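You operate a simulated robot arm through the tools that you are given. There is no shell and no other tool. Be economical: measure what you need, move in short steps, check, and stop when the job is done.

You are at the controls of a simulated two-armed robot. One attempt, no reset.

Task
Set the screw trip knob to the first mark above the run amps on its plate.
Fine: main switch off to open the door; shut it and switch on again after.
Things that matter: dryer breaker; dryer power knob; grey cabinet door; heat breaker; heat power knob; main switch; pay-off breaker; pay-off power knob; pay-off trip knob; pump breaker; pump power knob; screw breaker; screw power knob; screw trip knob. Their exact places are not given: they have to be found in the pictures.

Only the result counts: the job must be done as asked and must still hold three seconds after the hand-in. Knocking over, shifting, dropping, spilling or breaking anything else fails it.

Robot
Two 7-joint arms with two-finger parallel grippers on one trunk, on a base that drives. Base frame: it is fixed to the floor where the robot stands at the start and does not move with it; the origin is under the middle of the robot, x ahead of it, y to its left, z up. Lengths are in m, angles in rad, forces in N, time in s.
The left shoulder is at the start at [0.05, 0.165, 0.87], the right one opposite. With the tool pointing down near the work surface each hand reaches from about 0.1 to 0.66 m from the robot's upright axis, wherever it stands, measured 20 degrees to its own side. Places, roughly: dryer breaker [0.6, 0.1, 0.7]; dryer power knob [0.6, -0.1, 1.3]; grey cabinet door [0.6, 0, 0.5]; heat breaker [0.6, 0.1, 0.7]; heat power knob [0.6, 0, 1.3]; main switch [0.6, 0, 0.9]; pay-off breaker [0.7, 0, 0.7]; pay-off power knob [0.6, 0, 1.1]; pay-off trip knob [0.6, 0.1, 0.5]; pump breaker [0.6, 0.2, 0.7]; pump power knob [0.5, 0.2, 1.3]; screw breaker [0.7, 0, 0.7]; screw power knob [0.5, 0.2, 1.1]; screw trip knob [0.6, 0.2, 0.5]; winder breaker [0.7, -0.1, 0.7]; winder power knob [0.6, -0.1, 1.1]. Payload 3.91 kg a hand.
Tool frame (each hand has its own): the origin (TCP) lies between the finger pads and is the grasp point; the fingertips stand 0.03 m ahead of it; z points along the fingers, y is the line along which they close. Largest opening 0.11 m; finger width 0.02, thickness 0.01; the body of the gripper, 0.048 by 0.112 m, starts 0.055 m behind the TCP.
Orientation is told as [roll, pitch, yaw] about the base's x, y, z axes, in that order, counted from this pose: with the fingers straight down and closing along the base's y, the tool's x points along the base's -x, its y along +y and its z along -z.

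Tools
- The arms move only by the tool jog_arm. It takes "left_plan", "right_plan" or both (then of equal length, played together; a hand with none holds still); each is a list of rows, each an object (a shift or turn left out is 0, a gripper value left out holds the last) with "hand": the finger opening in m, from 0 to 0.11; "dp": the shift along the base's x, y, z in m, a list of three; "delta_rot": the turn, a rotation vector about the base's x, y, z in rad, a list of three. In form: [{"hand": hand, "dp": [tx, ty, tz], "delta_rot": [rx, ry, rz]}, ...]. A call has 1 to 10 rows; each row shifts and turns the commanded pose from where the row before left it. Rows are played at 5 a second. More than 0.05 m and 0.15 rad between two rows, or a gripper value outside its range, and nothing of the call is played. Where a pose cannot be reached the arm comes as near as it can. A force on the tool above 40 N (or 10 N above the force at the start of the call, whichever is more), or a blocked arm, ends the call early, and 0.2 s more pass. Each finger travels about 0.045 m/s and halts on what it meets, pressing with about 25 N; the grip force reading is that of the motor and also rises with nothing between the fingers. The clock runs only during rows and for 0.2 s after the last one: add rows that do not move to give the fingers time. The reply holds the time, the measured pose of the TCP, the force on the tool along the base axes, the opening and the grip force, in the units named above and with some noise, with the torque about the TCP (base axes, N m) and any sound that the robot's microphone picked up, and new pictures: "pictures" is both (left out), scene, wrist or none (wrist: the cameras of the hands that moved).
- Cameras (640 x 400 px; columns grow to the right, rows downward): "scene" is now at [0.116, 0.0247, 1.0511]; the picture's right is [0.27, -0.96, 0.00], its down [-0.44, -0.12, -0.89] and it looks along [0.86, 0.24, -0.46] (base axes); focal length 214 px, centre (320, 200). "left" rides on the left gripper at [0.072, -0.017, -0.103] in its tool frame; the picture's right is [0.23, 0.97, 0.00], its down [-0.76, 0.18, -0.62] and it looks along [-0.61, 0.14, 0.78] (tool axes); focal length 222 px, centre (320, 200). "right" rides on the right gripper at [0.072, 0.017, -0.103] in its tool frame; the picture's right is [-0.23, 0.97, 0.00], its down [-0.76, -0.18, -0.62] and it looks along [-0.61, -0.14, 0.78] (tool axes); focal length 222 px, centre (320, 200).
- raise_lower(by): slides the trunk up (or, below 0, down) by that many m; the arms and the scene camera ride with it, the base frame stays. It gives what a move gives, with no picture.
- drive_base(legs): drives the robot by 1 to 6 legs, each [ahead, left, turn to the left] in m, m and rad, along the robot's own axes; the way and the turn of a leg run together, so that a leg with both is an arc; at most 1.5 m and 3.142 rad a leg. The arms and the cameras ride along, it lands a little off, and it stops where it bumps. It gives what a move gives, and a new picture of the scene camera.
- head_to(pan, tilt): turns the head with the scene camera to pan (to the left, within 1.396 rad either way) and tilt (down, from -0.506 to 1.204), counted from straight ahead of the robot. It gives what a move gives, and a new picture of the scene camera.
- measure_at(camera, pixels): for up to 12 pixels [column, row] of the newest picture of that camera ("zoom" is the newest enlarged one), the place [x, y, z] in the base frame of the surface seen there, good to about 0.002 m. The clock stands still meanwhile.
- close_up(camera, box): a new picture of the part [left, top, right, bottom] of that camera's present view, enlarged. The clock stands still meanwhile.
- hand_in(): hands the job in; it is judged then, once.

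Work in short steps. Measure before you move; look again where a grasp or a placing could have gone wrong, and mend it. You have 80 turns and 260 pictures in all, those below and enlarged ones among them. Open the grippers and draw the arms clear of the work before you hand the job in, unless the task says otherwise; then end with one line.

The tools are called after "Call:" as a command line: name --argument value ..., lists and objects as JSON in quotes. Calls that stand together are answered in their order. jog_arm: Moves the arms, as the interface text tells. Its arguments: {"type":"object","properties":{"left_plan":{"type":"array","items":{"type":"object","properties":{"hand":{"type":"number"},"dp":{"type":"array","items":{"type":"number"}},"delta_rot":{"type":"array","items":{"type":"number"}}}}},"right_plan":{"type":"array","items":{"type":"object","properties":{"hand":{"type":"number"},"dp":{"type":"array","items":{"type":"number"}},"delta_rot":{"type":"array","items":{"type":"number"}}}}},"pictures":{"type":"string","enum":["both","scene","wrist","none"]}},"required":[]} The other tools are called the same way: raise_lower (by) slides the trunk up or down; drive_base (legs) drives the base; head_to (pan, tilt) turns the head that bears the scene camera; measure_at (camera, pixels) gives the place of the surface under pixels of a picture; close_up (camera, box) takes an enlarged picture of a part of a camera's view; hand_in () hands the job in.

At the start:

```text
clock: 0.0
left_position: [0.4372, 0.2004, 1.0497]
left_ee_rot: [-0.001, 0.001, 0.001]
left_contact_force: [-0.4, 0.0, -0.4]
left_wrist_torque: [0.0, 0.0, 0.0]
left_gripper_width: 0.1104
left_gripper_force: 0.2
right_position: [0.4144, -0.1584, 1.1011]
right_ee_rot: [0.001, 0.001, 0.0]
right_contact_force: [-0.4, 0.4, -0.4]
right_wrist_torque: [-0.01, -0.02, 0.01]
right_gripper_width: 0.11
right_gripper_force: 0.1
trunk travel left (down, up): [-0.09, 0.413]
robot x, y, heading: [0.0026, 0.0012, -0.004]
head pan, tilt: [0.271, 0.478]
```

scene: 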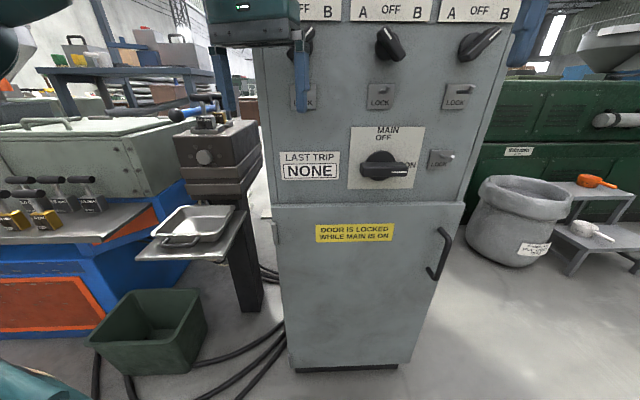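
right: 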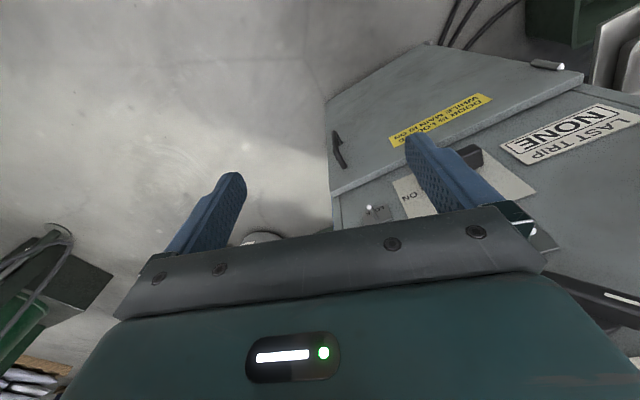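
left: 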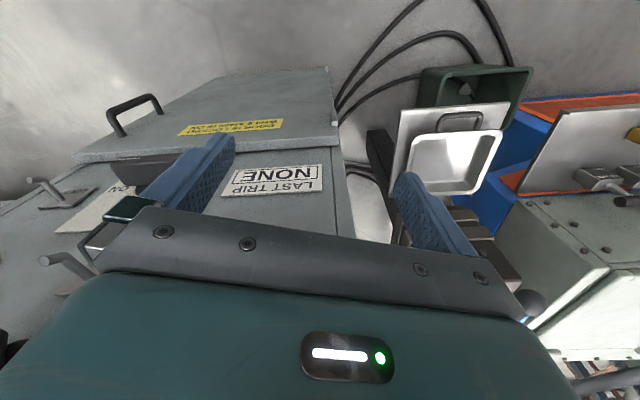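

The cabinet is ahead, with the main switch near (385,167) and the door handle near (440,255). I'll enlarge the switch area and measure the main points.

Call:
close_up --camera "scene" --box '[260, 0, 520, 200]'

Call:
measure_at --camera "scene" --pixels '[[385, 160], [370, 172], [408, 170], [355, 185], [443, 232], [445, 255], [430, 275], [300, 220], [300, 350], [455, 210], [410, 360], [440, 157]]'

Call:
head_to --pan 0.1 --tilt 0.0

```text
2.00 times, centred on (390, 100) of scene
```

zoom: 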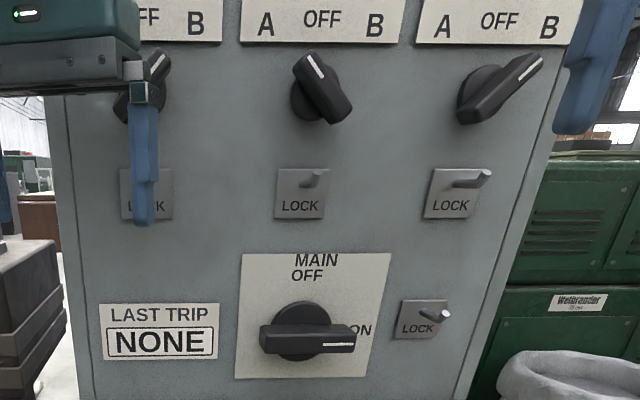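

```text
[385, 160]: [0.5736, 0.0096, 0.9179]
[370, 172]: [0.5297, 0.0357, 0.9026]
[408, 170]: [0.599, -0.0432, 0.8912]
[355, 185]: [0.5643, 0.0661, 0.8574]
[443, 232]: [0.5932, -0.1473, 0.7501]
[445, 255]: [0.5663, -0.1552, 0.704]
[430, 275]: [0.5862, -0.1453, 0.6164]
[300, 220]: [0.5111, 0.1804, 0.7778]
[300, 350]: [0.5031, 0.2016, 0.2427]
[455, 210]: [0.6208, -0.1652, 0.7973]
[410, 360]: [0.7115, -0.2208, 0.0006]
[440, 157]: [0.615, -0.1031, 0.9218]
```

```text
clock: 0.9
left_position: [0.4363, 0.2001, 1.0498]
left_ee_rot: [0.001, -0.001, 0.004]
left_contact_force: [-0.6, -0.9, 0.9]
left_wrist_torque: [-0.04, 0.0, 0.05]
left_gripper_width: 0.1103
left_gripper_force: 0.1
right_position: [0.4131, -0.1578, 1.1005]
right_ee_rot: [0.0, 0.0, -0.001]
right_contact_force: [0.6, 1.0, -0.4]
right_wrist_torque: [0.0, -0.03, -0.04]
right_gripper_width: 0.1101
right_gripper_force: 0.1
trunk travel left (down, up): [-0.09, 0.413]
robot x, y, heading: [0.0011, -0.0015, -0.001]
head pan, tilt: [0.099, 0.0]
```

scene: 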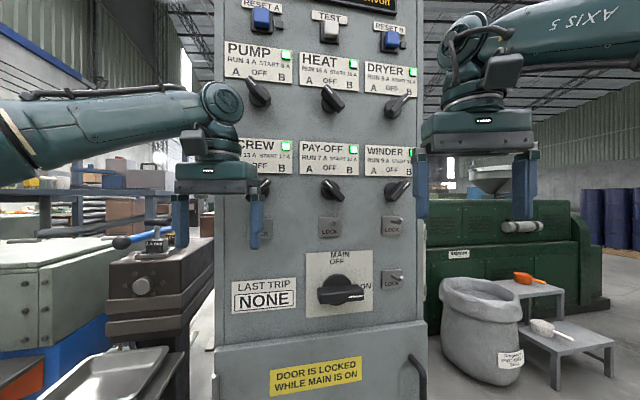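

The legend plates are visible now; I'll enlarge them to read the screw run amps and states.

Call:
close_up --camera "scene" --box '[215, 0, 435, 110]'

Call:
close_up --camera "scene" --box '[215, 120, 435, 240]'

Call:
close_up --camera "scene" --box '[225, 130, 305, 180]'

Call:
close_up --camera "scene" --box '[290, 240, 430, 330]'

```text
2.91 times, centred on (325, 55) of scene
```

zoom: 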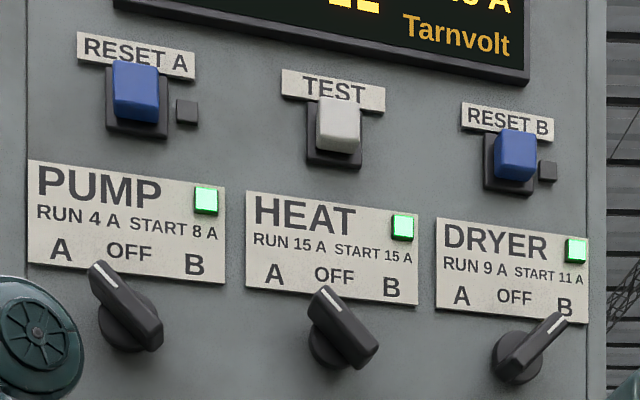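

```text
2.91 times, centred on (325, 180) of scene
```

zoom: 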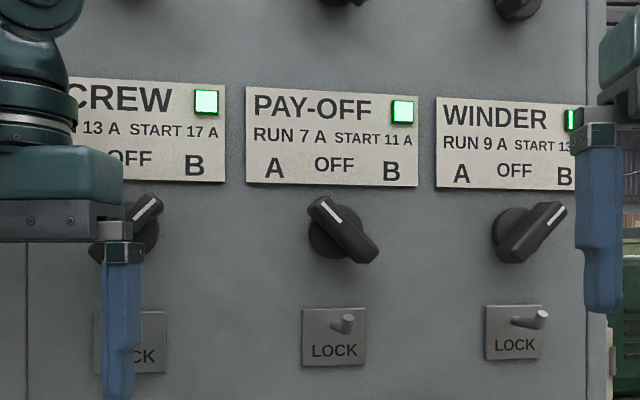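

```text
8.00 times, centred on (265, 155) of scene
```

zoom: 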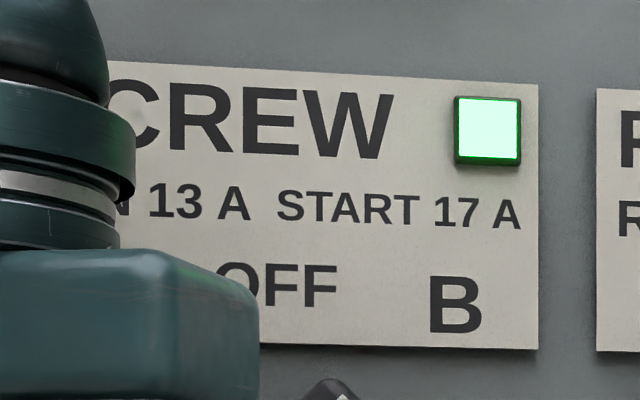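

```text
4.44 times, centred on (360, 285) of scene
```

zoom: 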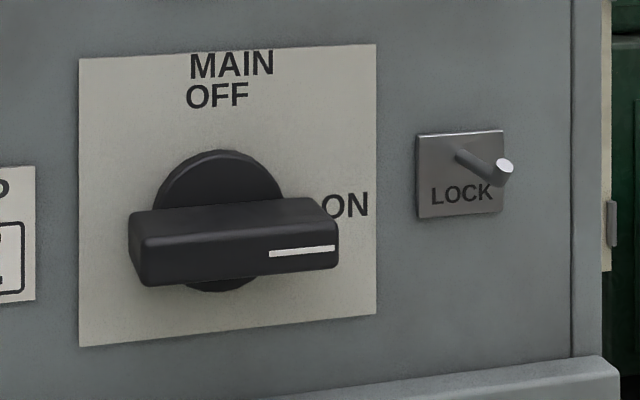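

Screw run is 13 A. Next I read the display at the top, which may tell limits per feed.

Call:
head_to --pan 0.15 --tilt -0.45

```text
clock: 1.8
left_position: [0.437, 0.1996, 1.0494]
left_ee_rot: [0.0, 0.0, 0.0]
left_contact_force: [-0.3, 0.5, 0.1]
left_wrist_torque: [0.0, 0.02, -0.01]
left_gripper_width: 0.1104
left_gripper_force: 0.0
right_position: [0.4137, -0.1581, 1.1006]
right_ee_rot: [0.002, -0.001, 0.0]
right_contact_force: [-0.6, -0.3, -1.2]
right_wrist_torque: [0.03, 0.03, 0.06]
right_gripper_width: 0.1098
right_gripper_force: 0.1
trunk travel left (down, up): [-0.09, 0.413]
robot x, y, heading: [0.002, -0.001, 0.002]
head pan, tilt: [0.15, -0.45]
```

scene: 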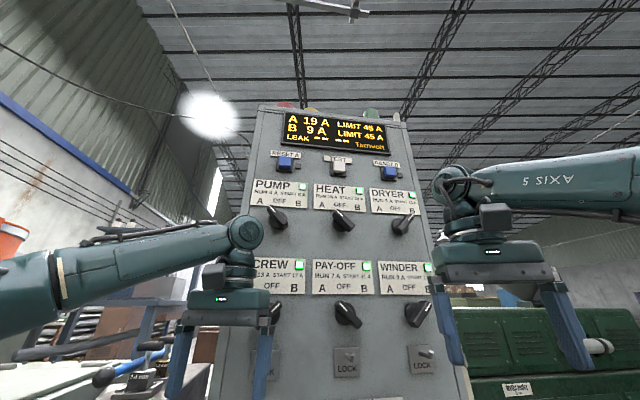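

Call:
close_up --camera "scene" --box '[260, 95, 420, 195]'

Call:
close_up --camera "scene" --box '[280, 108, 400, 155]'

Call:
close_up --camera "scene" --box '[240, 170, 440, 330]'

```text
4.00 times, centred on (340, 145) of scene
```

zoom: 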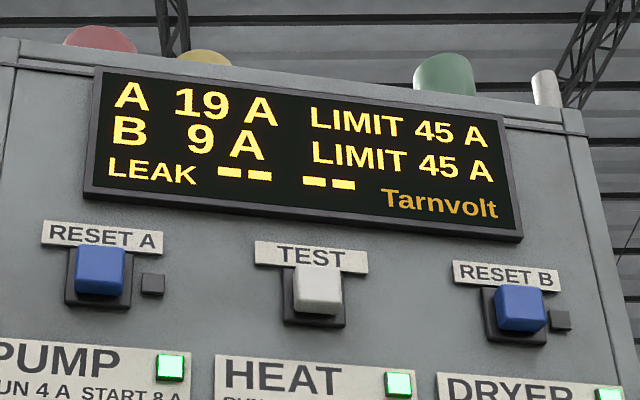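

```text
5.33 times, centred on (340, 132) of scene
```

zoom: 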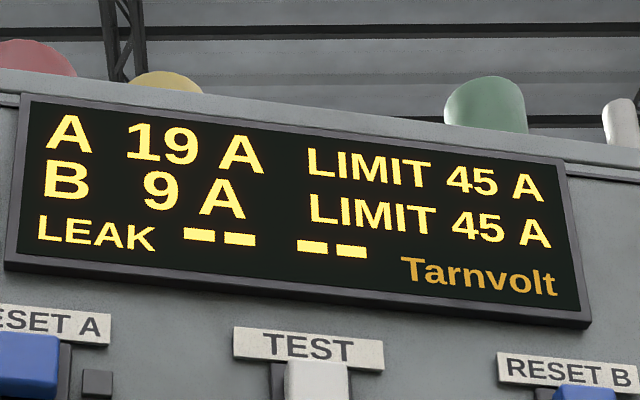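

```text
2.50 times, centred on (340, 250) of scene
```

zoom: 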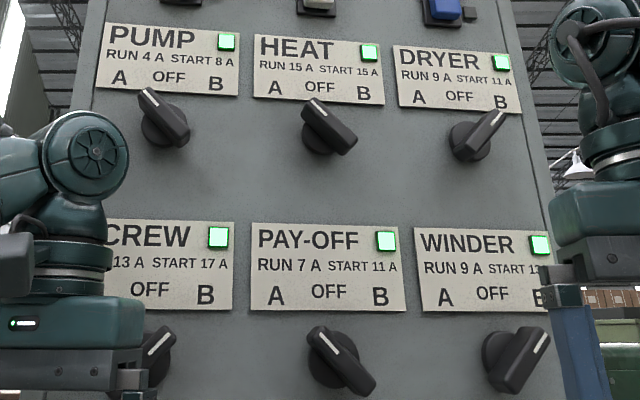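

Limits are 45 A per feed, so switching back on is safe (A at most 34, B at most 41). Now I look at the main knob closely to measure it for a grasp.

Call:
head_to --pan 0.1 --tilt 0.35

Call:
close_up --camera "scene" --box '[270, 100, 430, 200]'

```text
clock: 3.0
left_position: [0.4369, 0.2008, 1.0493]
left_ee_rot: [-0.001, -0.001, 0.001]
left_contact_force: [0.0, -0.5, 0.6]
left_wrist_torque: [-0.01, -0.01, 0.01]
left_gripper_width: 0.1103
left_gripper_force: 0.1
right_position: [0.4138, -0.1564, 1.1004]
right_ee_rot: [0.0, 0.0, 0.002]
right_contact_force: [0.9, 0.5, 0.2]
right_wrist_torque: [0.01, -0.02, 0.0]
right_gripper_width: 0.1101
right_gripper_force: 0.1
trunk travel left (down, up): [-0.09, 0.413]
robot x, y, heading: [-0.0006, 0.0028, -0.001]
head pan, tilt: [0.099, 0.351]
```

scene: 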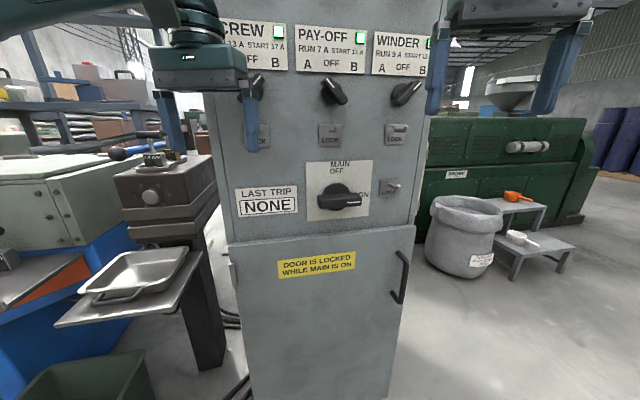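

```text
4.00 times, centred on (350, 150) of scene
```

zoom: 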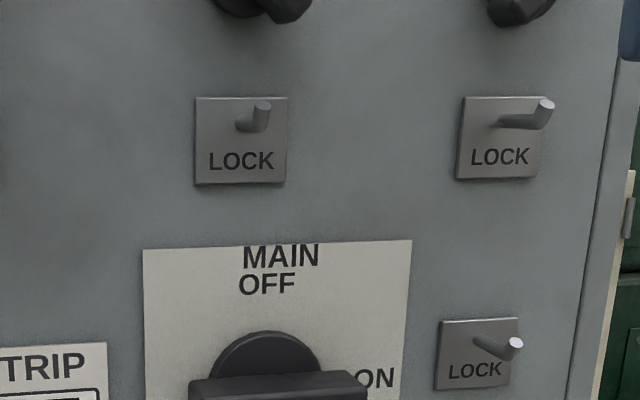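

Call:
close_up --camera "scene" --box '[300, 155, 412, 225]'

```text
5.71 times, centred on (356, 190) of scene
```

zoom: 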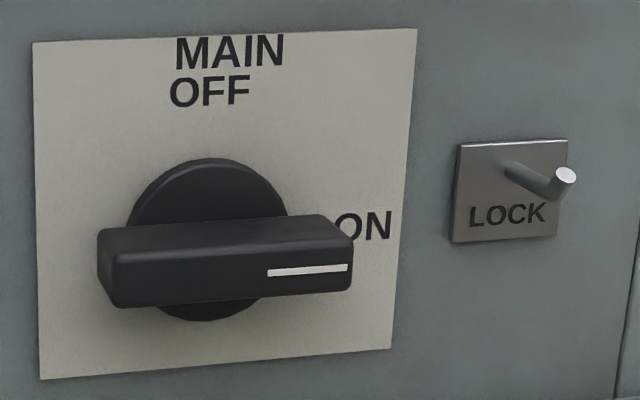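

I measure the handle's front corners, the disc and plate corners.

Call:
measure_at --camera "zoom" --pixels '[[115, 262], [120, 298], [340, 250], [340, 285], [230, 272], [210, 170], [205, 312], [50, 60], [50, 365], [400, 50], [380, 335], [230, 222]]'

Call:
measure_at --camera "scene" --pixels '[[405, 252], [406, 265], [404, 280], [394, 299], [405, 240], [395, 258], [240, 232], [413, 229], [415, 222], [230, 275], [234, 220], [255, 390]]'

```text
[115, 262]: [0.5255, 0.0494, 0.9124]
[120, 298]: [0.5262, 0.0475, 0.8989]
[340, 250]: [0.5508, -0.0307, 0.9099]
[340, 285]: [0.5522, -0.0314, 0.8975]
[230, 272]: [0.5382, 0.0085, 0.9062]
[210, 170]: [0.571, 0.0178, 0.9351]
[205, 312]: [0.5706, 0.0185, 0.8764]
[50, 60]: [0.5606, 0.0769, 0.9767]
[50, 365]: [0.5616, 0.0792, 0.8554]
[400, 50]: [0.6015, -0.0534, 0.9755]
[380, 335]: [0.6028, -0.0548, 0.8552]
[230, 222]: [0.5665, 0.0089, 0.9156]
```

```text
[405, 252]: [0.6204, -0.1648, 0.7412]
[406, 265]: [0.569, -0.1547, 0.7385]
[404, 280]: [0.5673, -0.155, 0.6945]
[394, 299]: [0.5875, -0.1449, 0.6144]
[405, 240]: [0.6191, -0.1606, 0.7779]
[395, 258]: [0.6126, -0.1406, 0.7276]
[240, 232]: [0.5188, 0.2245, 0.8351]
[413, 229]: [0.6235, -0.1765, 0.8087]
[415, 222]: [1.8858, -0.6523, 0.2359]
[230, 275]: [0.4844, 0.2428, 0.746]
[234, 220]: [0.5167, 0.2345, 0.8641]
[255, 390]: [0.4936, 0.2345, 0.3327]
```

Panel normal is about 0.304 rad yawed; main handle front centre is (0.538, 0.009, 0.906). I turn the right hand towards the panel with closing axis vertical, while moving to a pre-grasp point.

Call:
jog_arm --right_plan '[{"hand": 0.06, "dp": [0, 0.0, -0.015], "delta_rot": [0.103, -0.0753, -0.0753]}, {"dp": [0, 0.01, -0.015], "delta_rot": [0.103, -0.0753, -0.0753]}, {"dp": [0, 0.01, -0.015], "delta_rot": [0.103, -0.0753, -0.0753]}, {"dp": [0, 0.01, -0.015], "delta_rot": [0.103, -0.0753, -0.0753]}, {"dp": [0, 0.01, -0.015], "delta_rot": [0.103, -0.0753, -0.0753]}, {"dp": [0, 0.01, -0.015], "delta_rot": [0.103, -0.0753, -0.0753]}, {"dp": [0, 0.01, -0.015], "delta_rot": [0.103, -0.0753, -0.0753]}, {"dp": [0, 0.01, -0.015], "delta_rot": [0.103, -0.0753, -0.0753]}, {"dp": [0, 0.01, -0.015], "delta_rot": [0.103, -0.0753, -0.0753]}, {"dp": [0, 0.01, -0.015], "delta_rot": [0.103, -0.0753, -0.0753]}]' --pictures "scene"

```text
clock: 5.2
left_position: [0.4354, 0.2004, 1.05]
left_ee_rot: [0.0, -0.002, 0.001]
left_contact_force: [-0.7, -0.4, 0.1]
left_wrist_torque: [-0.01, 0.01, 0.03]
left_gripper_width: 0.11
left_gripper_force: 0.1
right_position: [0.4131, -0.0662, 0.9495]
right_ee_rot: [1.236, -0.184, -1.002]
right_contact_force: [0.2, 0.0, -0.3]
right_wrist_torque: [0.01, 0.04, 0.0]
right_gripper_width: 0.0596
right_gripper_force: 0.0
trunk travel left (down, up): [-0.09, 0.413]
robot x, y, heading: [0.0034, -0.0045, 0.0]
head pan, tilt: [0.099, 0.351]
```

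scene: 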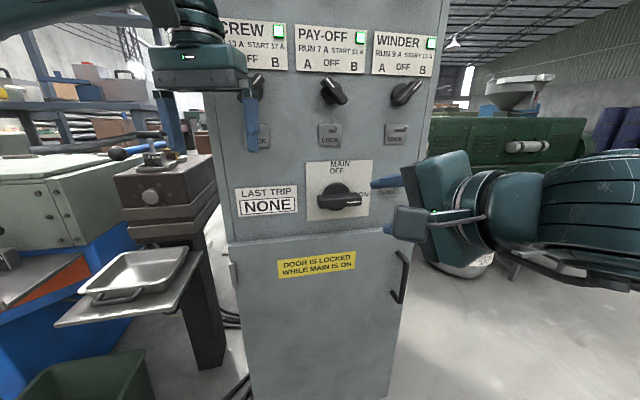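

The turn works. I finish it (3 more rows) and arrive at the pre-grasp point.

Call:
jog_arm --right_plan '[{"dp": [0.008, 0.014, -0.0145], "delta_rot": [0.103, -0.0753, -0.0753]}, {"dp": [0.009, 0.014, -0.0145], "delta_rot": [0.103, -0.0753, -0.0753]}, {"dp": [0.009, 0.015, -0.0145], "delta_rot": [0.103, -0.0753, -0.0753]}, {}]' --pictures "both"

```text
clock: 6.2
left_position: [0.4371, 0.2001, 1.0492]
left_ee_rot: [0.0, 0.0, 0.001]
left_contact_force: [0.0, -0.3, 0.1]
left_wrist_torque: [-0.01, 0.03, -0.01]
left_gripper_width: 0.11
left_gripper_force: 0.0
right_position: [0.4309, -0.0136, 0.909]
right_ee_rot: [1.537, -0.015, -1.21]
right_contact_force: [-1.1, -0.1, 0.1]
right_wrist_torque: [0.01, 0.02, 0.01]
right_gripper_width: 0.0602
right_gripper_force: 0.1
right hand out of reach, approached as far as the arm can: row 3
trunk travel left (down, up): [-0.09, 0.413]
robot x, y, heading: [-0.0036, -0.0032, -0.001]
head pan, tilt: [0.099, 0.351]
```

scene: 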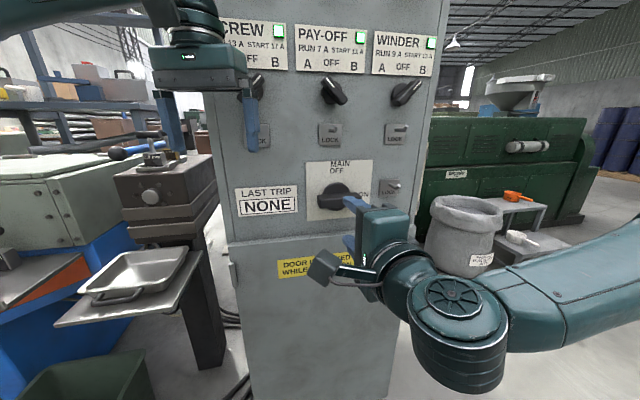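
right: 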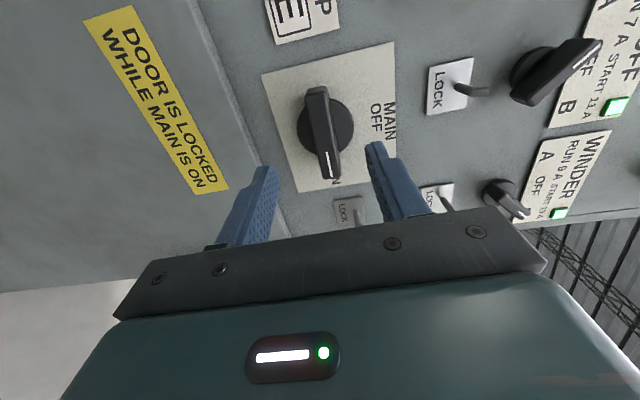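

The hand is within a few hundredths of a radian of target, and the knob is straight ahead in the wrist view at (323,125). I advance in steps onto the handle.

Call:
jog_arm --right_plan '[{"dp": [0.02, -0.002, -0.001]}, {"dp": [0.025, 0.005, -0.001]}, {"dp": [0.025, 0.008, -0.001]}, {}]' --pictures "both"

```text
clock: 7.2
left_position: [0.4372, 0.1998, 1.0481]
left_ee_rot: [-0.001, 0.0, 0.003]
left_contact_force: [0.3, 0.6, 0.2]
left_wrist_torque: [-0.01, 0.02, 0.02]
left_gripper_width: 0.1098
left_gripper_force: 0.1
right_position: [0.4869, -0.0066, 0.9074]
right_ee_rot: [1.534, -0.016, -1.213]
right_contact_force: [1.4, 0.7, -0.4]
right_wrist_torque: [0.01, 0.0, 0.02]
right_gripper_width: 0.0597
right_gripper_force: 0.0
right hand out of reach, approached as far as the arm can: row 3
trunk travel left (down, up): [-0.09, 0.413]
robot x, y, heading: [-0.0016, -0.0034, -0.001]
head pan, tilt: [0.099, 0.351]
```

scene: 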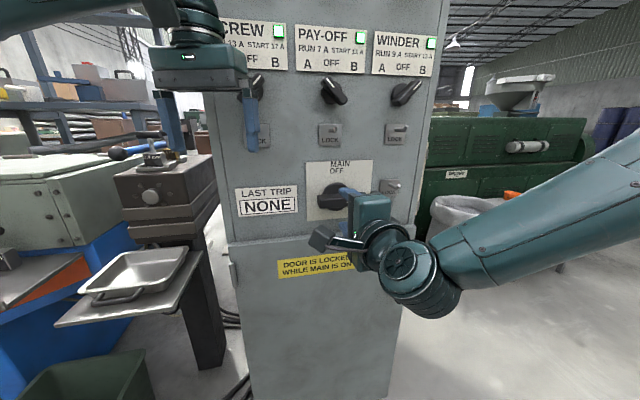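
right: 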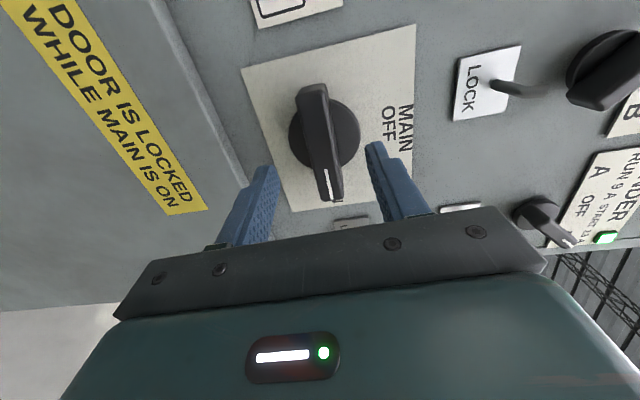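

Aligned laterally; about 0.047 m remain. Continue forward.

Call:
jog_arm --right_plan '[{"dp": [0.016, 0.005, -0.001]}, {"dp": [0.016, 0.005, 0]}, {"dp": [0.014, 0.004, 0]}, {}]' --pictures "both"

```text
clock: 8.2
left_position: [0.4373, 0.1999, 1.0491]
left_ee_rot: [0.0, 0.001, 0.002]
left_contact_force: [-0.4, 0.2, 0.6]
left_wrist_torque: [0.0, 0.0, -0.03]
left_gripper_width: 0.1098
left_gripper_force: 0.1
right_position: [0.4874, -0.0068, 0.9067]
right_ee_rot: [1.535, -0.016, -1.212]
right_contact_force: [-0.6, -0.6, -0.1]
right_wrist_torque: [0.0, 0.01, 0.02]
right_gripper_width: 0.0601
right_gripper_force: 0.0
right hand out of reach, approached as far as the arm can: row 1, 2, 3
trunk travel left (down, up): [-0.09, 0.413]
robot x, y, heading: [-0.0005, 0.0021, -0.0]
head pan, tilt: [0.099, 0.351]
```

scene: 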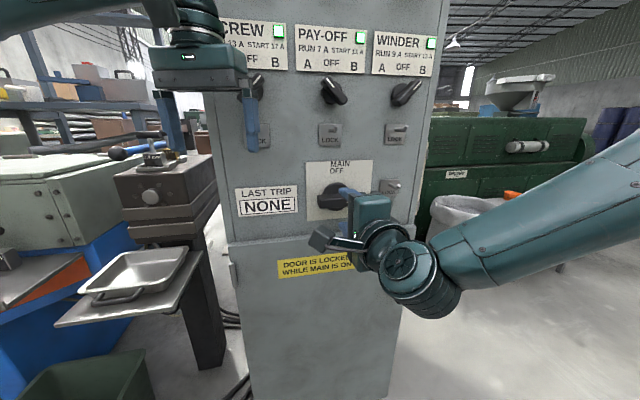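
right: 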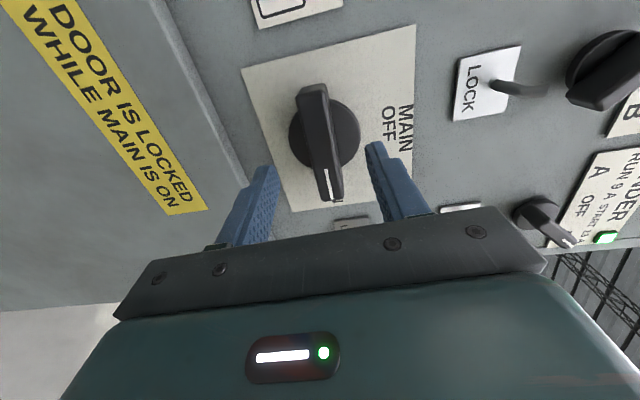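

The right hand hits a wrist limit here. Better to face the panel squarely: I retract both hands, then turn the base left 0.304 and back off 0.12 m (the knob will then be straight before the right shoulder).

Call:
jog_arm --right_plan '[{"dp": [-0.04, -0.02, 0]}, {"dp": [-0.045, -0.02, 0]}, {"dp": [-0.045, -0.02, 0]}, {}]' --left_plan '[{"dp": [-0.04, 0, 0]}, {"dp": [-0.04, 0, 0]}, {"dp": [-0.04, 0, 0]}, {}]' --pictures "none"

Call:
drive_base --legs '[[-0.12, 0, 0], [0, 0, 0.304]]'

```text
clock: 9.2
left_position: [0.3132, 0.2023, 1.0499]
left_ee_rot: [0.0, 0.0, 0.002]
left_contact_force: [0.1, 0.3, -1.0]
left_wrist_torque: [-0.01, -0.01, 0.0]
left_gripper_width: 0.1103
left_gripper_force: 0.1
right_position: [0.4078, -0.0347, 0.9169]
right_ee_rot: [1.54, -0.017, -1.213]
right_contact_force: [0.2, 0.8, 0.1]
right_wrist_torque: [0.0, -0.02, 0.0]
right_gripper_width: 0.0598
right_gripper_force: 0.1
right hand out of reach, approached as far as the arm can: row 2, 3
trunk travel left (down, up): [-0.09, 0.413]
robot x, y, heading: [-0.0007, -0.0009, 0.002]
head pan, tilt: [0.099, 0.351]
```

```text
clock: 11.4
left_position: [0.1219, 0.2893, 1.0505]
left_ee_rot: [0.0, 0.001, 0.314]
left_contact_force: [0.2, 0.0, 0.4]
left_wrist_torque: [-0.01, -0.05, 0.02]
left_gripper_width: 0.1103
left_gripper_force: 0.0
right_position: [0.2838, 0.094, 0.9171]
right_ee_rot: [1.538, -0.015, -0.898]
right_contact_force: [-0.3, 0.3, -0.3]
right_wrist_torque: [-0.01, -0.01, -0.03]
right_gripper_width: 0.0598
right_gripper_force: 0.0
trunk travel left (down, up): [-0.09, 0.413]
robot x, y, heading: [-0.1131, -0.0013, 0.311]
head pan, tilt: [0.099, 0.351]
```

scene: 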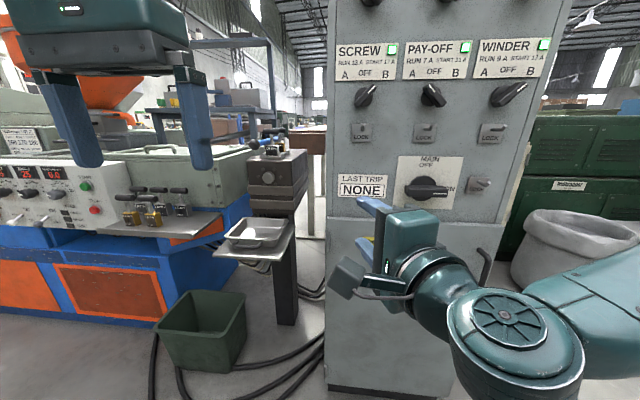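

Now square to the panel. I yaw the right hand back by -0.37 and bring it to pre-grasp before the knob.

Call:
jog_arm --right_plan '[{"dp": [0.0, -0.035, -0.002], "delta_rot": [0, 0, -0.123]}, {"dp": [0.025, -0.035, -0.002], "delta_rot": [0, 0, -0.123]}, {"dp": [0.04, -0.025, -0.003], "delta_rot": [0, 0, -0.123]}, {"dp": [0.045, -0.012, -0.002]}, {"dp": [0.045, -0.01, -0.002]}, {}]' --pictures "both"

```text
clock: 12.8
left_position: [0.1224, 0.2883, 1.0493]
left_ee_rot: [-0.001, 0.0, 0.314]
left_contact_force: [-0.6, 0.2, 0.7]
left_wrist_torque: [0.01, 0.01, 0.01]
left_gripper_width: 0.1099
left_gripper_force: 0.0
right_position: [0.4509, -0.0097, 0.9136]
right_ee_rot: [1.539, -0.014, -1.267]
right_contact_force: [-0.9, 0.2, -0.1]
right_wrist_torque: [-0.04, -0.03, -0.04]
right_gripper_width: 0.0602
right_gripper_force: 0.1
right hand out of reach, approached as far as the arm can: row 1
trunk travel left (down, up): [-0.09, 0.413]
robot x, y, heading: [-0.1163, -0.0007, 0.313]
head pan, tilt: [0.099, 0.351]
```

scene: 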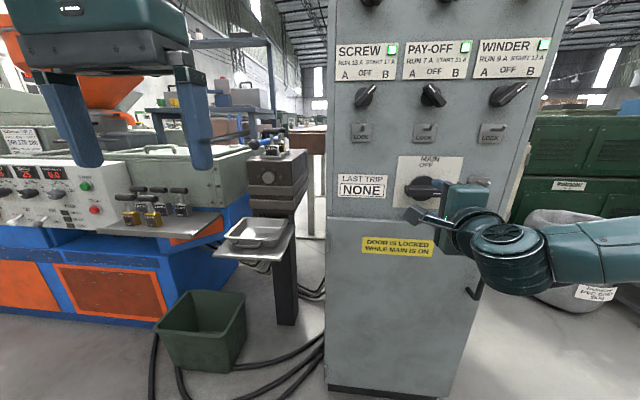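
right: 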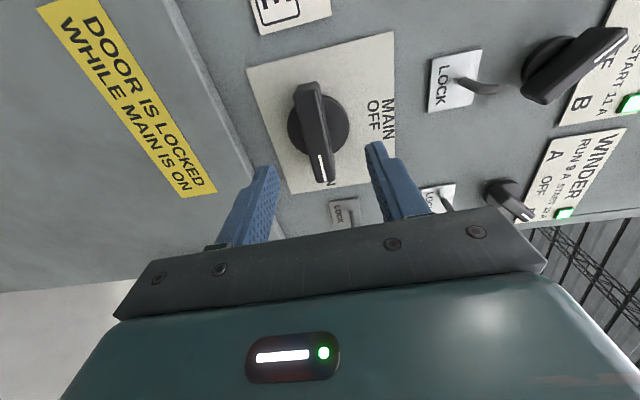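

Reach is fine now. I shift 9 mm to the right, level the tool, and advance so the fingers straddle the handle, then close.

Call:
jog_arm --right_plan '[{"dp": [0.017, -0.005, -0.004], "delta_rot": [0.0095, -0.03, 0.0]}, {"dp": [0.022, 0.007, -0.002]}, {"dp": [0.022, 0.008, -0.002]}, {"dp": [0.022, 0.007, 0]}, {}]' --pictures "both"

```text
clock: 14.0
left_position: [0.1225, 0.2881, 1.0489]
left_ee_rot: [0.0, 0.001, 0.314]
left_contact_force: [-0.3, 0.3, 0.2]
left_wrist_torque: [0.01, 0.01, -0.01]
left_gripper_width: 0.11
left_gripper_force: 0.0
right_position: [0.483, 0.0143, 0.9111]
right_ee_rot: [1.554, -0.015, -1.279]
right_contact_force: [-0.1, -0.8, 0.5]
right_wrist_torque: [0.02, -0.02, 0.0]
right_gripper_width: 0.06
right_gripper_force: 0.1
right hand out of reach, approached as far as the arm can: row 1, 2, 3, 4
trunk travel left (down, up): [-0.09, 0.413]
robot x, y, heading: [-0.1152, -0.0032, 0.316]
head pan, tilt: [0.099, 0.351]
```

scene: 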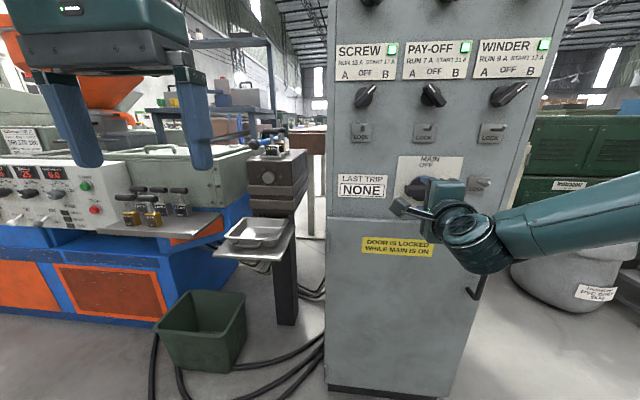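
right: 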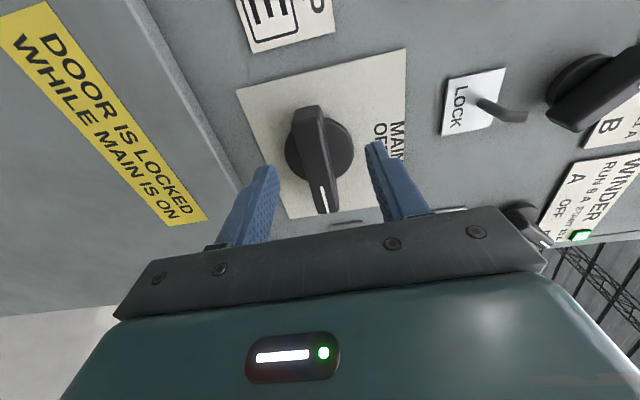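

The roll with the camera left is at a joint limit. Instead I'll roll the hand to its natural attitude and push the handle's right end up with closed fingers. Rolling and placing it below-right of the knob.

Call:
jog_arm --right_plan '[{"hand": 0.0, "dp": [-0.03, -0.012, -0.004], "delta_rot": [-0.142, -0.0446, 0]}, {"dp": [0, -0.006, -0.004], "delta_rot": [-0.142, -0.0446, 0]}, {"dp": [0, -0.006, -0.004], "delta_rot": [-0.142, -0.0446, 0]}, {"dp": [0, -0.006, -0.004], "delta_rot": [-0.142, -0.0446, 0]}, {"dp": [0, -0.006, -0.004], "delta_rot": [-0.142, -0.0446, 0]}, {"dp": [0, -0.006, -0.004], "delta_rot": [-0.142, -0.0446, 0]}, {"dp": [0, -0.006, -0.004], "delta_rot": [-0.142, -0.0446, 0]}, {"dp": [0, -0.006, -0.005], "delta_rot": [-0.142, -0.0446, 0]}, {"dp": [0, -0.006, -0.005], "delta_rot": [-0.142, -0.0446, 0]}, {"dp": [0, 0, -0.005], "delta_rot": [-0.142, -0.0446, 0]}]' --pictures "both"

```text
clock: 16.2
left_position: [0.1227, 0.2897, 1.0493]
left_ee_rot: [0.001, 0.001, 0.313]
left_contact_force: [-0.9, 0.5, 0.0]
left_wrist_torque: [0.03, -0.02, -0.01]
left_gripper_width: 0.1102
left_gripper_force: 0.0
right_position: [0.4299, -0.0106, 0.9141]
right_ee_rot: [1.511, -1.508, -1.213]
right_contact_force: [-1.0, -0.5, -0.4]
right_wrist_torque: [0.01, -0.01, 0.02]
right_gripper_width: 0.0
right_gripper_force: 25.2
right hand out of reach, approached as far as the arm can: row 1, 2, 3, 4, 5, 6, 7, 8, 9, 10
trunk travel left (down, up): [-0.09, 0.413]
robot x, y, heading: [-0.1153, -0.0022, 0.314]
head pan, tilt: [0.099, 0.351]
```

scene: 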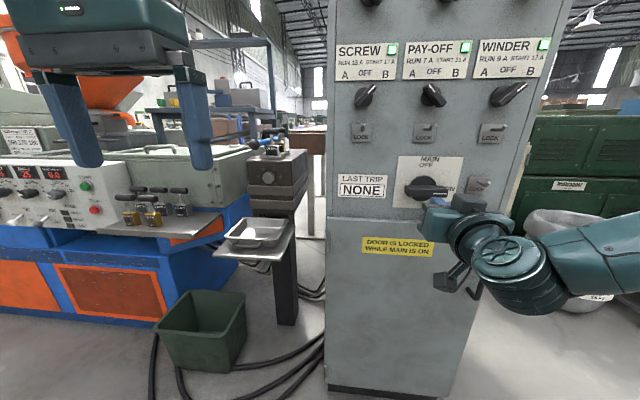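
right: 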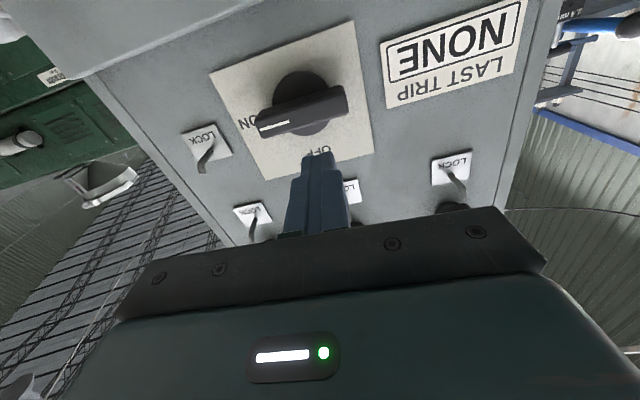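

The wrist bend seems limited because the robot is too close. I back the base 0.18 m (needed for the door anyway), then reach out again.

Call:
drive_base --legs '[[-0.18, 0, 0]]'

Call:
jog_arm --right_plan '[{"dp": [0.045, 0.014, -0.01]}, {"dp": [0.045, 0.004, -0.01]}, {"dp": [0.045, -0.006, -0.01]}, {"dp": [0.045, -0.006, -0.01]}, {}]' --pictures "both"

```text
clock: 17.7
left_position: [-0.0473, 0.2331, 1.0493]
left_ee_rot: [0.0, 0.0, 0.312]
left_contact_force: [0.6, -0.2, 0.1]
left_wrist_torque: [0.02, 0.02, -0.02]
left_gripper_width: 0.1099
left_gripper_force: 0.0
right_position: [0.2602, -0.0674, 0.9138]
right_ee_rot: [1.513, -1.506, -1.218]
right_contact_force: [-0.3, -1.3, 0.6]
right_wrist_torque: [0.02, -0.01, -0.02]
right_gripper_width: 0.0
right_gripper_force: 25.9
trunk travel left (down, up): [-0.09, 0.413]
robot x, y, heading: [-0.2836, -0.0586, 0.317]
head pan, tilt: [0.099, 0.351]
```

scene: 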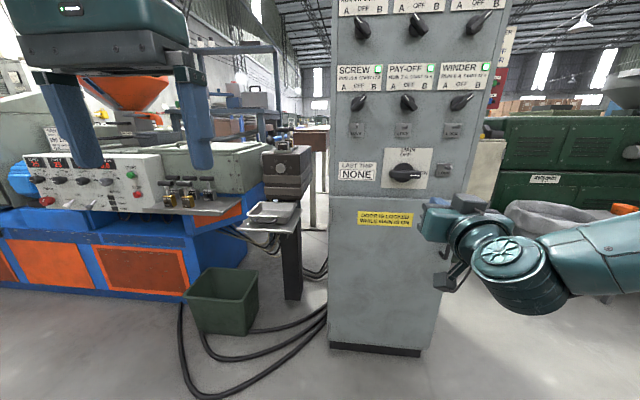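

```text
clock: 18.9
left_position: [-0.0481, 0.2327, 1.0496]
left_ee_rot: [-0.002, 0.0, 0.31]
left_contact_force: [0.1, 0.2, 0.1]
left_wrist_torque: [-0.02, 0.0, 0.05]
left_gripper_width: 0.1101
left_gripper_force: 0.1
right_position: [0.3787, -0.0353, 0.9294]
right_ee_rot: [1.345, -1.503, -1.057]
right_contact_force: [0.8, 0.1, 0.0]
right_wrist_torque: [0.01, 0.03, 0.01]
right_gripper_width: 0.0
right_gripper_force: 24.7
right hand out of reach, approached as far as the arm can: row 1, 2, 3, 4
trunk travel left (down, up): [-0.09, 0.413]
robot x, y, heading: [-0.2853, -0.0549, 0.314]
head pan, tilt: [0.099, 0.351]
```

scene: 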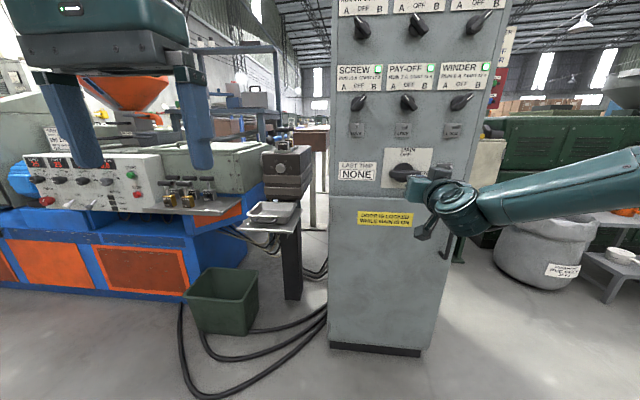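
right: 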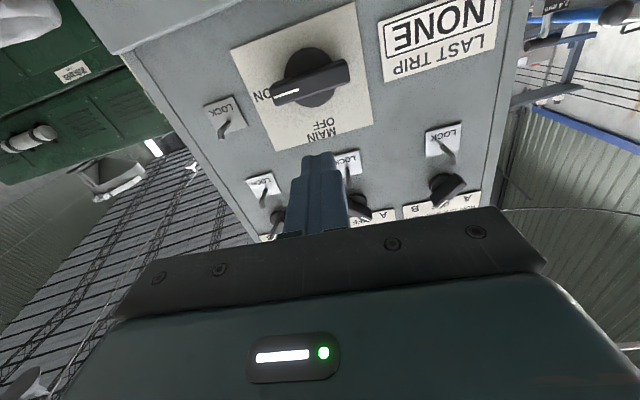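

My commanded pose has drifted beyond what the arm can do. I test the reachability in a freer pose: hand near the robot's centre line and yawed left 0.4.

Call:
jog_arm --right_plan '[{"dp": [-0.04, 0.0225, 0.01], "delta_rot": [0, 0, 0.05]}, {"dp": [-0.04, 0.0225, 0.01], "delta_rot": [0, 0, 0.05]}, {"dp": [-0.04, 0.0225, 0.01], "delta_rot": [0, 0, 0.05]}, {"dp": [-0.04, 0.0225, 0.01], "delta_rot": [0, 0, 0.05]}, {"dp": [-0.04, 0.0225, 0.01], "delta_rot": [0, 0, 0.05]}, {"dp": [-0.04, 0.0225, 0.01], "delta_rot": [0, 0, 0.05]}, {"dp": [-0.04, 0.0225, 0.01], "delta_rot": [0, 0, 0.05]}, {"dp": [-0.037, 0.0225, 0.01], "delta_rot": [0, 0, 0.05]}, {}]' --pictures "scene"

```text
clock: 20.9
left_position: [-0.0473, 0.2336, 1.0495]
left_ee_rot: [0.0, -0.001, 0.312]
left_contact_force: [-0.1, 0.0, 0.5]
left_wrist_torque: [-0.02, 0.0, 0.01]
left_gripper_width: 0.1097
left_gripper_force: 0.0
right_position: [0.0589, 0.1463, 1.0068]
right_ee_rot: [1.506, -1.506, -0.81]
right_contact_force: [0.2, -0.3, 0.2]
right_wrist_torque: [0.0, -0.01, -0.01]
right_gripper_width: 0.0
right_gripper_force: 24.7
trunk travel left (down, up): [-0.09, 0.413]
robot x, y, heading: [-0.2845, -0.0604, 0.312]
head pan, tilt: [0.099, 0.351]
```

scene: 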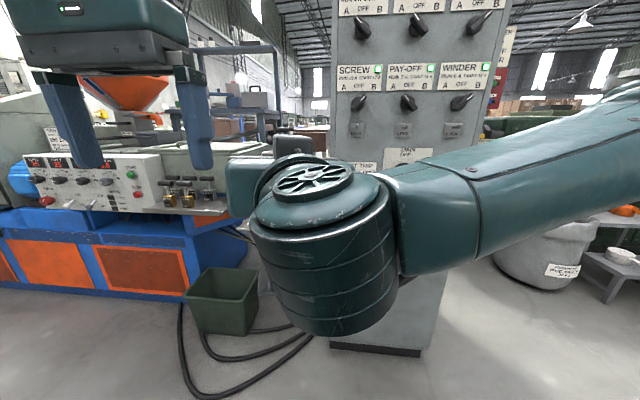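

Commands restart from the measured pose each call, so this pose was reachable. I extend forward from here at this yaw to learn the reach.

Call:
jog_arm --right_plan '[{"dp": [0.04, -0.001, -0.015]}, {"dp": [0.04, -0.001, -0.015]}, {"dp": [0.04, -0.001, -0.015]}, {"dp": [0.04, -0.001, -0.015]}, {"dp": [0.04, -0.001, -0.015]}, {"dp": [0.04, -0.001, -0.015]}, {"dp": [0.04, -0.001, -0.01]}, {}]' --pictures "scene"

```text
clock: 22.7
left_position: [-0.0473, 0.2325, 1.0488]
left_ee_rot: [-0.001, 0.0, 0.311]
left_contact_force: [0.1, 0.5, 0.0]
left_wrist_torque: [-0.01, 0.01, -0.01]
left_gripper_width: 0.11
left_gripper_force: 0.1
right_position: [0.2348, 0.1419, 0.9432]
right_ee_rot: [1.509, -1.506, -0.815]
right_contact_force: [-0.2, -0.8, 0.1]
right_wrist_torque: [-0.02, -0.01, 0.01]
right_gripper_width: 0.0001
right_gripper_force: 25.6
right hand out of reach, approached as far as the arm can: row 5, 6, 7
trunk travel left (down, up): [-0.09, 0.413]
robot x, y, heading: [-0.2858, -0.0569, 0.309]
head pan, tilt: [0.099, 0.351]
```

scene: 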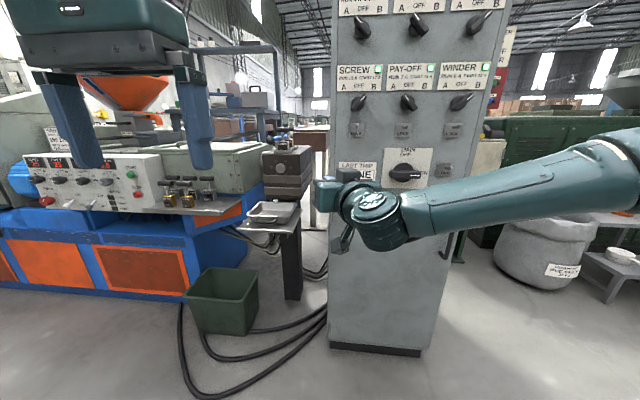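

It sticks, perhaps because of height rather than length. Test: raise the hand while going forward.

Call:
jog_arm --right_plan '[{"dp": [0.0, 0.0, 0.04]}, {"dp": [0.0, 0.0, 0.04]}, {"dp": [0.04, -0.001, 0.02]}, {"dp": [0.04, -0.001, 0]}, {"dp": [0.04, -0.001, 0]}, {}]' --pictures "none"

```text
clock: 24.1
left_position: [-0.0476, 0.2331, 1.0502]
left_ee_rot: [0.0, 0.003, 0.311]
left_contact_force: [0.8, -0.2, -0.3]
left_wrist_torque: [0.0, 0.01, -0.01]
left_gripper_width: 0.1098
left_gripper_force: 0.1
right_position: [0.3559, 0.142, 1.0425]
right_ee_rot: [1.509, -1.505, -0.813]
right_contact_force: [-0.9, 0.1, 0.1]
right_wrist_torque: [0.01, 0.02, 0.03]
right_gripper_width: 0.0004
right_gripper_force: 25.2
trunk travel left (down, up): [-0.09, 0.413]
robot x, y, heading: [-0.2828, -0.0584, 0.313]
head pan, tilt: [0.099, 0.351]
```

Height was the limit: the hand works well above shoulder level. I retract, lower the trunk 0.085 m and drive the base to put the knob at a comfortable reach.

Call:
jog_arm --right_plan '[{"dp": [-0.045, -0.02, 0]}, {"dp": [-0.045, -0.02, 0], "delta_rot": [0, 0, -0.1]}, {"dp": [-0.045, -0.02, 0], "delta_rot": [0, 0, -0.1]}, {"dp": [-0.045, -0.02, 0], "delta_rot": [0, 0, -0.1]}, {}]' --pictures "none"

Call:
raise_lower --by -0.085

Call:
drive_base --legs '[[0.17, -0.1, 0]]'

```text
clock: 25.3
left_position: [-0.0481, 0.2332, 1.0489]
left_ee_rot: [0.001, -0.001, 0.313]
left_contact_force: [1.6, 0.1, -0.7]
left_wrist_torque: [0.05, -0.03, -0.01]
left_gripper_width: 0.1102
left_gripper_force: 0.1
right_position: [0.1733, 0.0588, 1.044]
right_ee_rot: [1.515, -1.504, -1.119]
right_contact_force: [-0.7, 0.1, 0.3]
right_wrist_torque: [-0.01, -0.02, 0.01]
right_gripper_width: 0.0
right_gripper_force: 24.3
trunk travel left (down, up): [-0.09, 0.413]
robot x, y, heading: [-0.2916, -0.052, 0.31]
head pan, tilt: [0.099, 0.351]
```

```text
clock: 26.5
left_position: [-0.0475, 0.2335, 0.9648]
left_ee_rot: [0.001, 0.001, 0.311]
left_contact_force: [0.2, -0.1, 0.1]
left_wrist_torque: [0.0, -0.01, 0.03]
left_gripper_width: 0.1098
left_gripper_force: 0.1
right_position: [0.1751, 0.0584, 0.9587]
right_ee_rot: [1.516, -1.504, -1.12]
right_contact_force: [0.2, 0.1, 1.2]
right_wrist_torque: [0.0, 0.01, -0.01]
right_gripper_width: 0.0001
right_gripper_force: 25.7
trunk travel left (down, up): [-0.005, 0.498]
robot x, y, heading: [-0.2832, -0.055, 0.308]
head pan, tilt: [0.099, 0.351]
```

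```text
clock: 28.1
left_position: [0.1411, 0.1924, 0.9648]
left_ee_rot: [0.0, 0.002, 0.319]
left_contact_force: [-1.0, 0.6, -0.9]
left_wrist_torque: [0.01, 0.0, -0.03]
left_gripper_width: 0.11
left_gripper_force: 0.1
right_position: [0.3627, 0.0191, 0.959]
right_ee_rot: [1.518, -1.507, -1.117]
right_contact_force: [-0.5, 0.3, -0.2]
right_wrist_torque: [-0.03, -0.01, 0.0]
right_gripper_width: 0.0
right_gripper_force: 25.1
trunk travel left (down, up): [-0.005, 0.498]
robot x, y, heading: [-0.0928, -0.0969, 0.319]
head pan, tilt: [0.099, 0.351]
```

scene: 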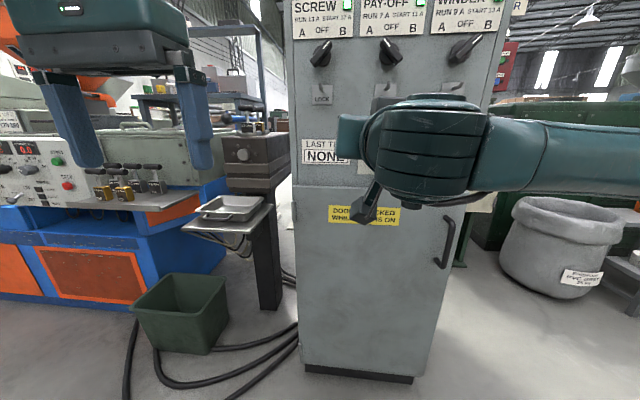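

Now I place the closed fingers in front of and below the handle's right end, pitched 0.3 rad down for easier reach.

Call:
jog_arm --right_plan '[{"dp": [0.01, -0.013, -0.01], "delta_rot": [-0.03, 0.095, -0.03]}, {"dp": [0.025, -0.013, -0.02], "delta_rot": [-0.03, 0.095, -0.03]}, {"dp": [0.028, -0.013, -0.02], "delta_rot": [-0.03, 0.095, -0.03]}, {"dp": [0.028, -0.013, -0.02]}, {"dp": [0.028, -0.012, -0.017]}, {}]' --pictures "both"

```text
clock: 29.5
left_position: [0.1411, 0.1931, 0.9652]
left_ee_rot: [0.0, 0.001, 0.318]
left_contact_force: [0.0, -0.5, 0.2]
left_wrist_torque: [0.02, -0.01, -0.01]
left_gripper_width: 0.1096
left_gripper_force: 0.1
right_position: [0.482, -0.0451, 0.8736]
right_ee_rot: [0.253, -1.258, 0.049]
right_contact_force: [-0.4, -0.8, -0.4]
right_wrist_torque: [-0.05, 0.02, 0.01]
right_gripper_width: 0.0
right_gripper_force: 25.2
trunk travel left (down, up): [-0.005, 0.498]
robot x, y, heading: [-0.0977, -0.0939, 0.318]
head pan, tilt: [0.099, 0.351]
```

scene: 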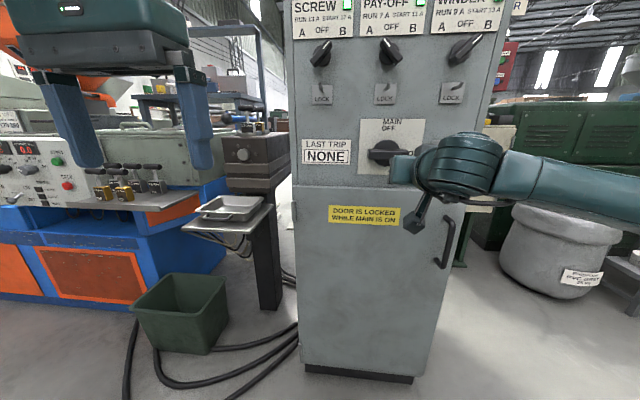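
right: 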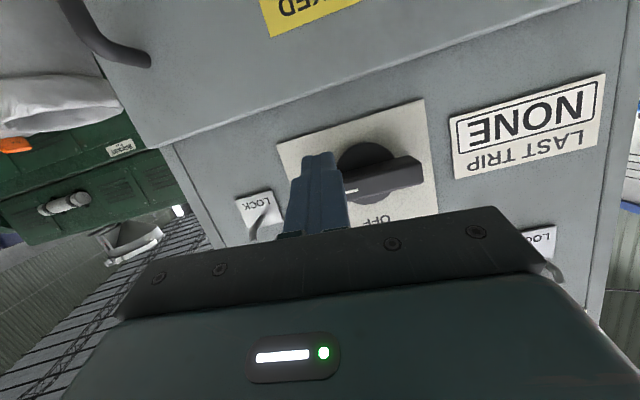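

Position is exact. I advance 0.066 m along the panel normal so the fingers lie below the handle's right end.

Call:
jog_arm --right_plan '[{"dp": [0.021, 0.0066, 0]}, {"dp": [0.021, 0.0066, 0]}, {"dp": [0.021, 0.0066, 0]}, {}]' --pictures "both"

```text
clock: 30.5
left_position: [0.1398, 0.1919, 0.9654]
left_ee_rot: [0.001, 0.001, 0.319]
left_contact_force: [-0.3, 0.0, 0.1]
left_wrist_torque: [-0.03, 0.01, -0.02]
left_gripper_width: 0.11
left_gripper_force: 0.1
right_position: [0.5461, -0.0247, 0.8724]
right_ee_rot: [0.252, -1.259, 0.049]
right_contact_force: [-0.1, 0.3, -0.1]
right_wrist_torque: [0.02, 0.03, 0.03]
right_gripper_width: 0.0
right_gripper_force: 24.7
trunk travel left (down, up): [-0.005, 0.498]
robot x, y, heading: [-0.0959, -0.099, 0.318]
head pan, tilt: [0.099, 0.351]
```

scene: 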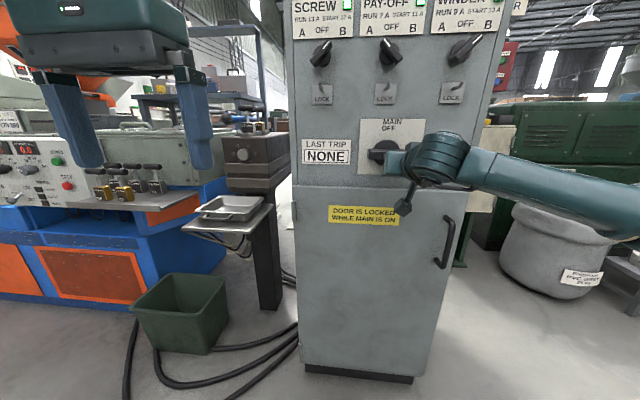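
right: 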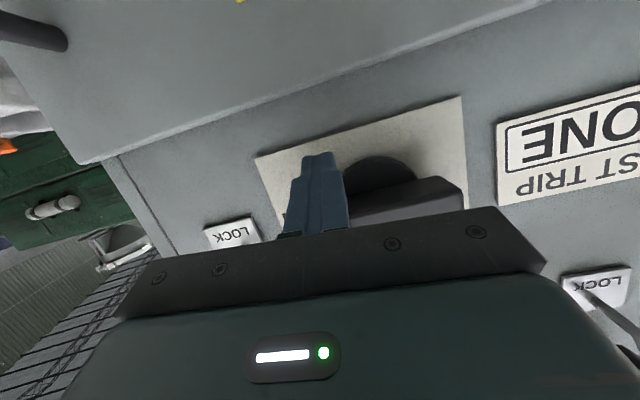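

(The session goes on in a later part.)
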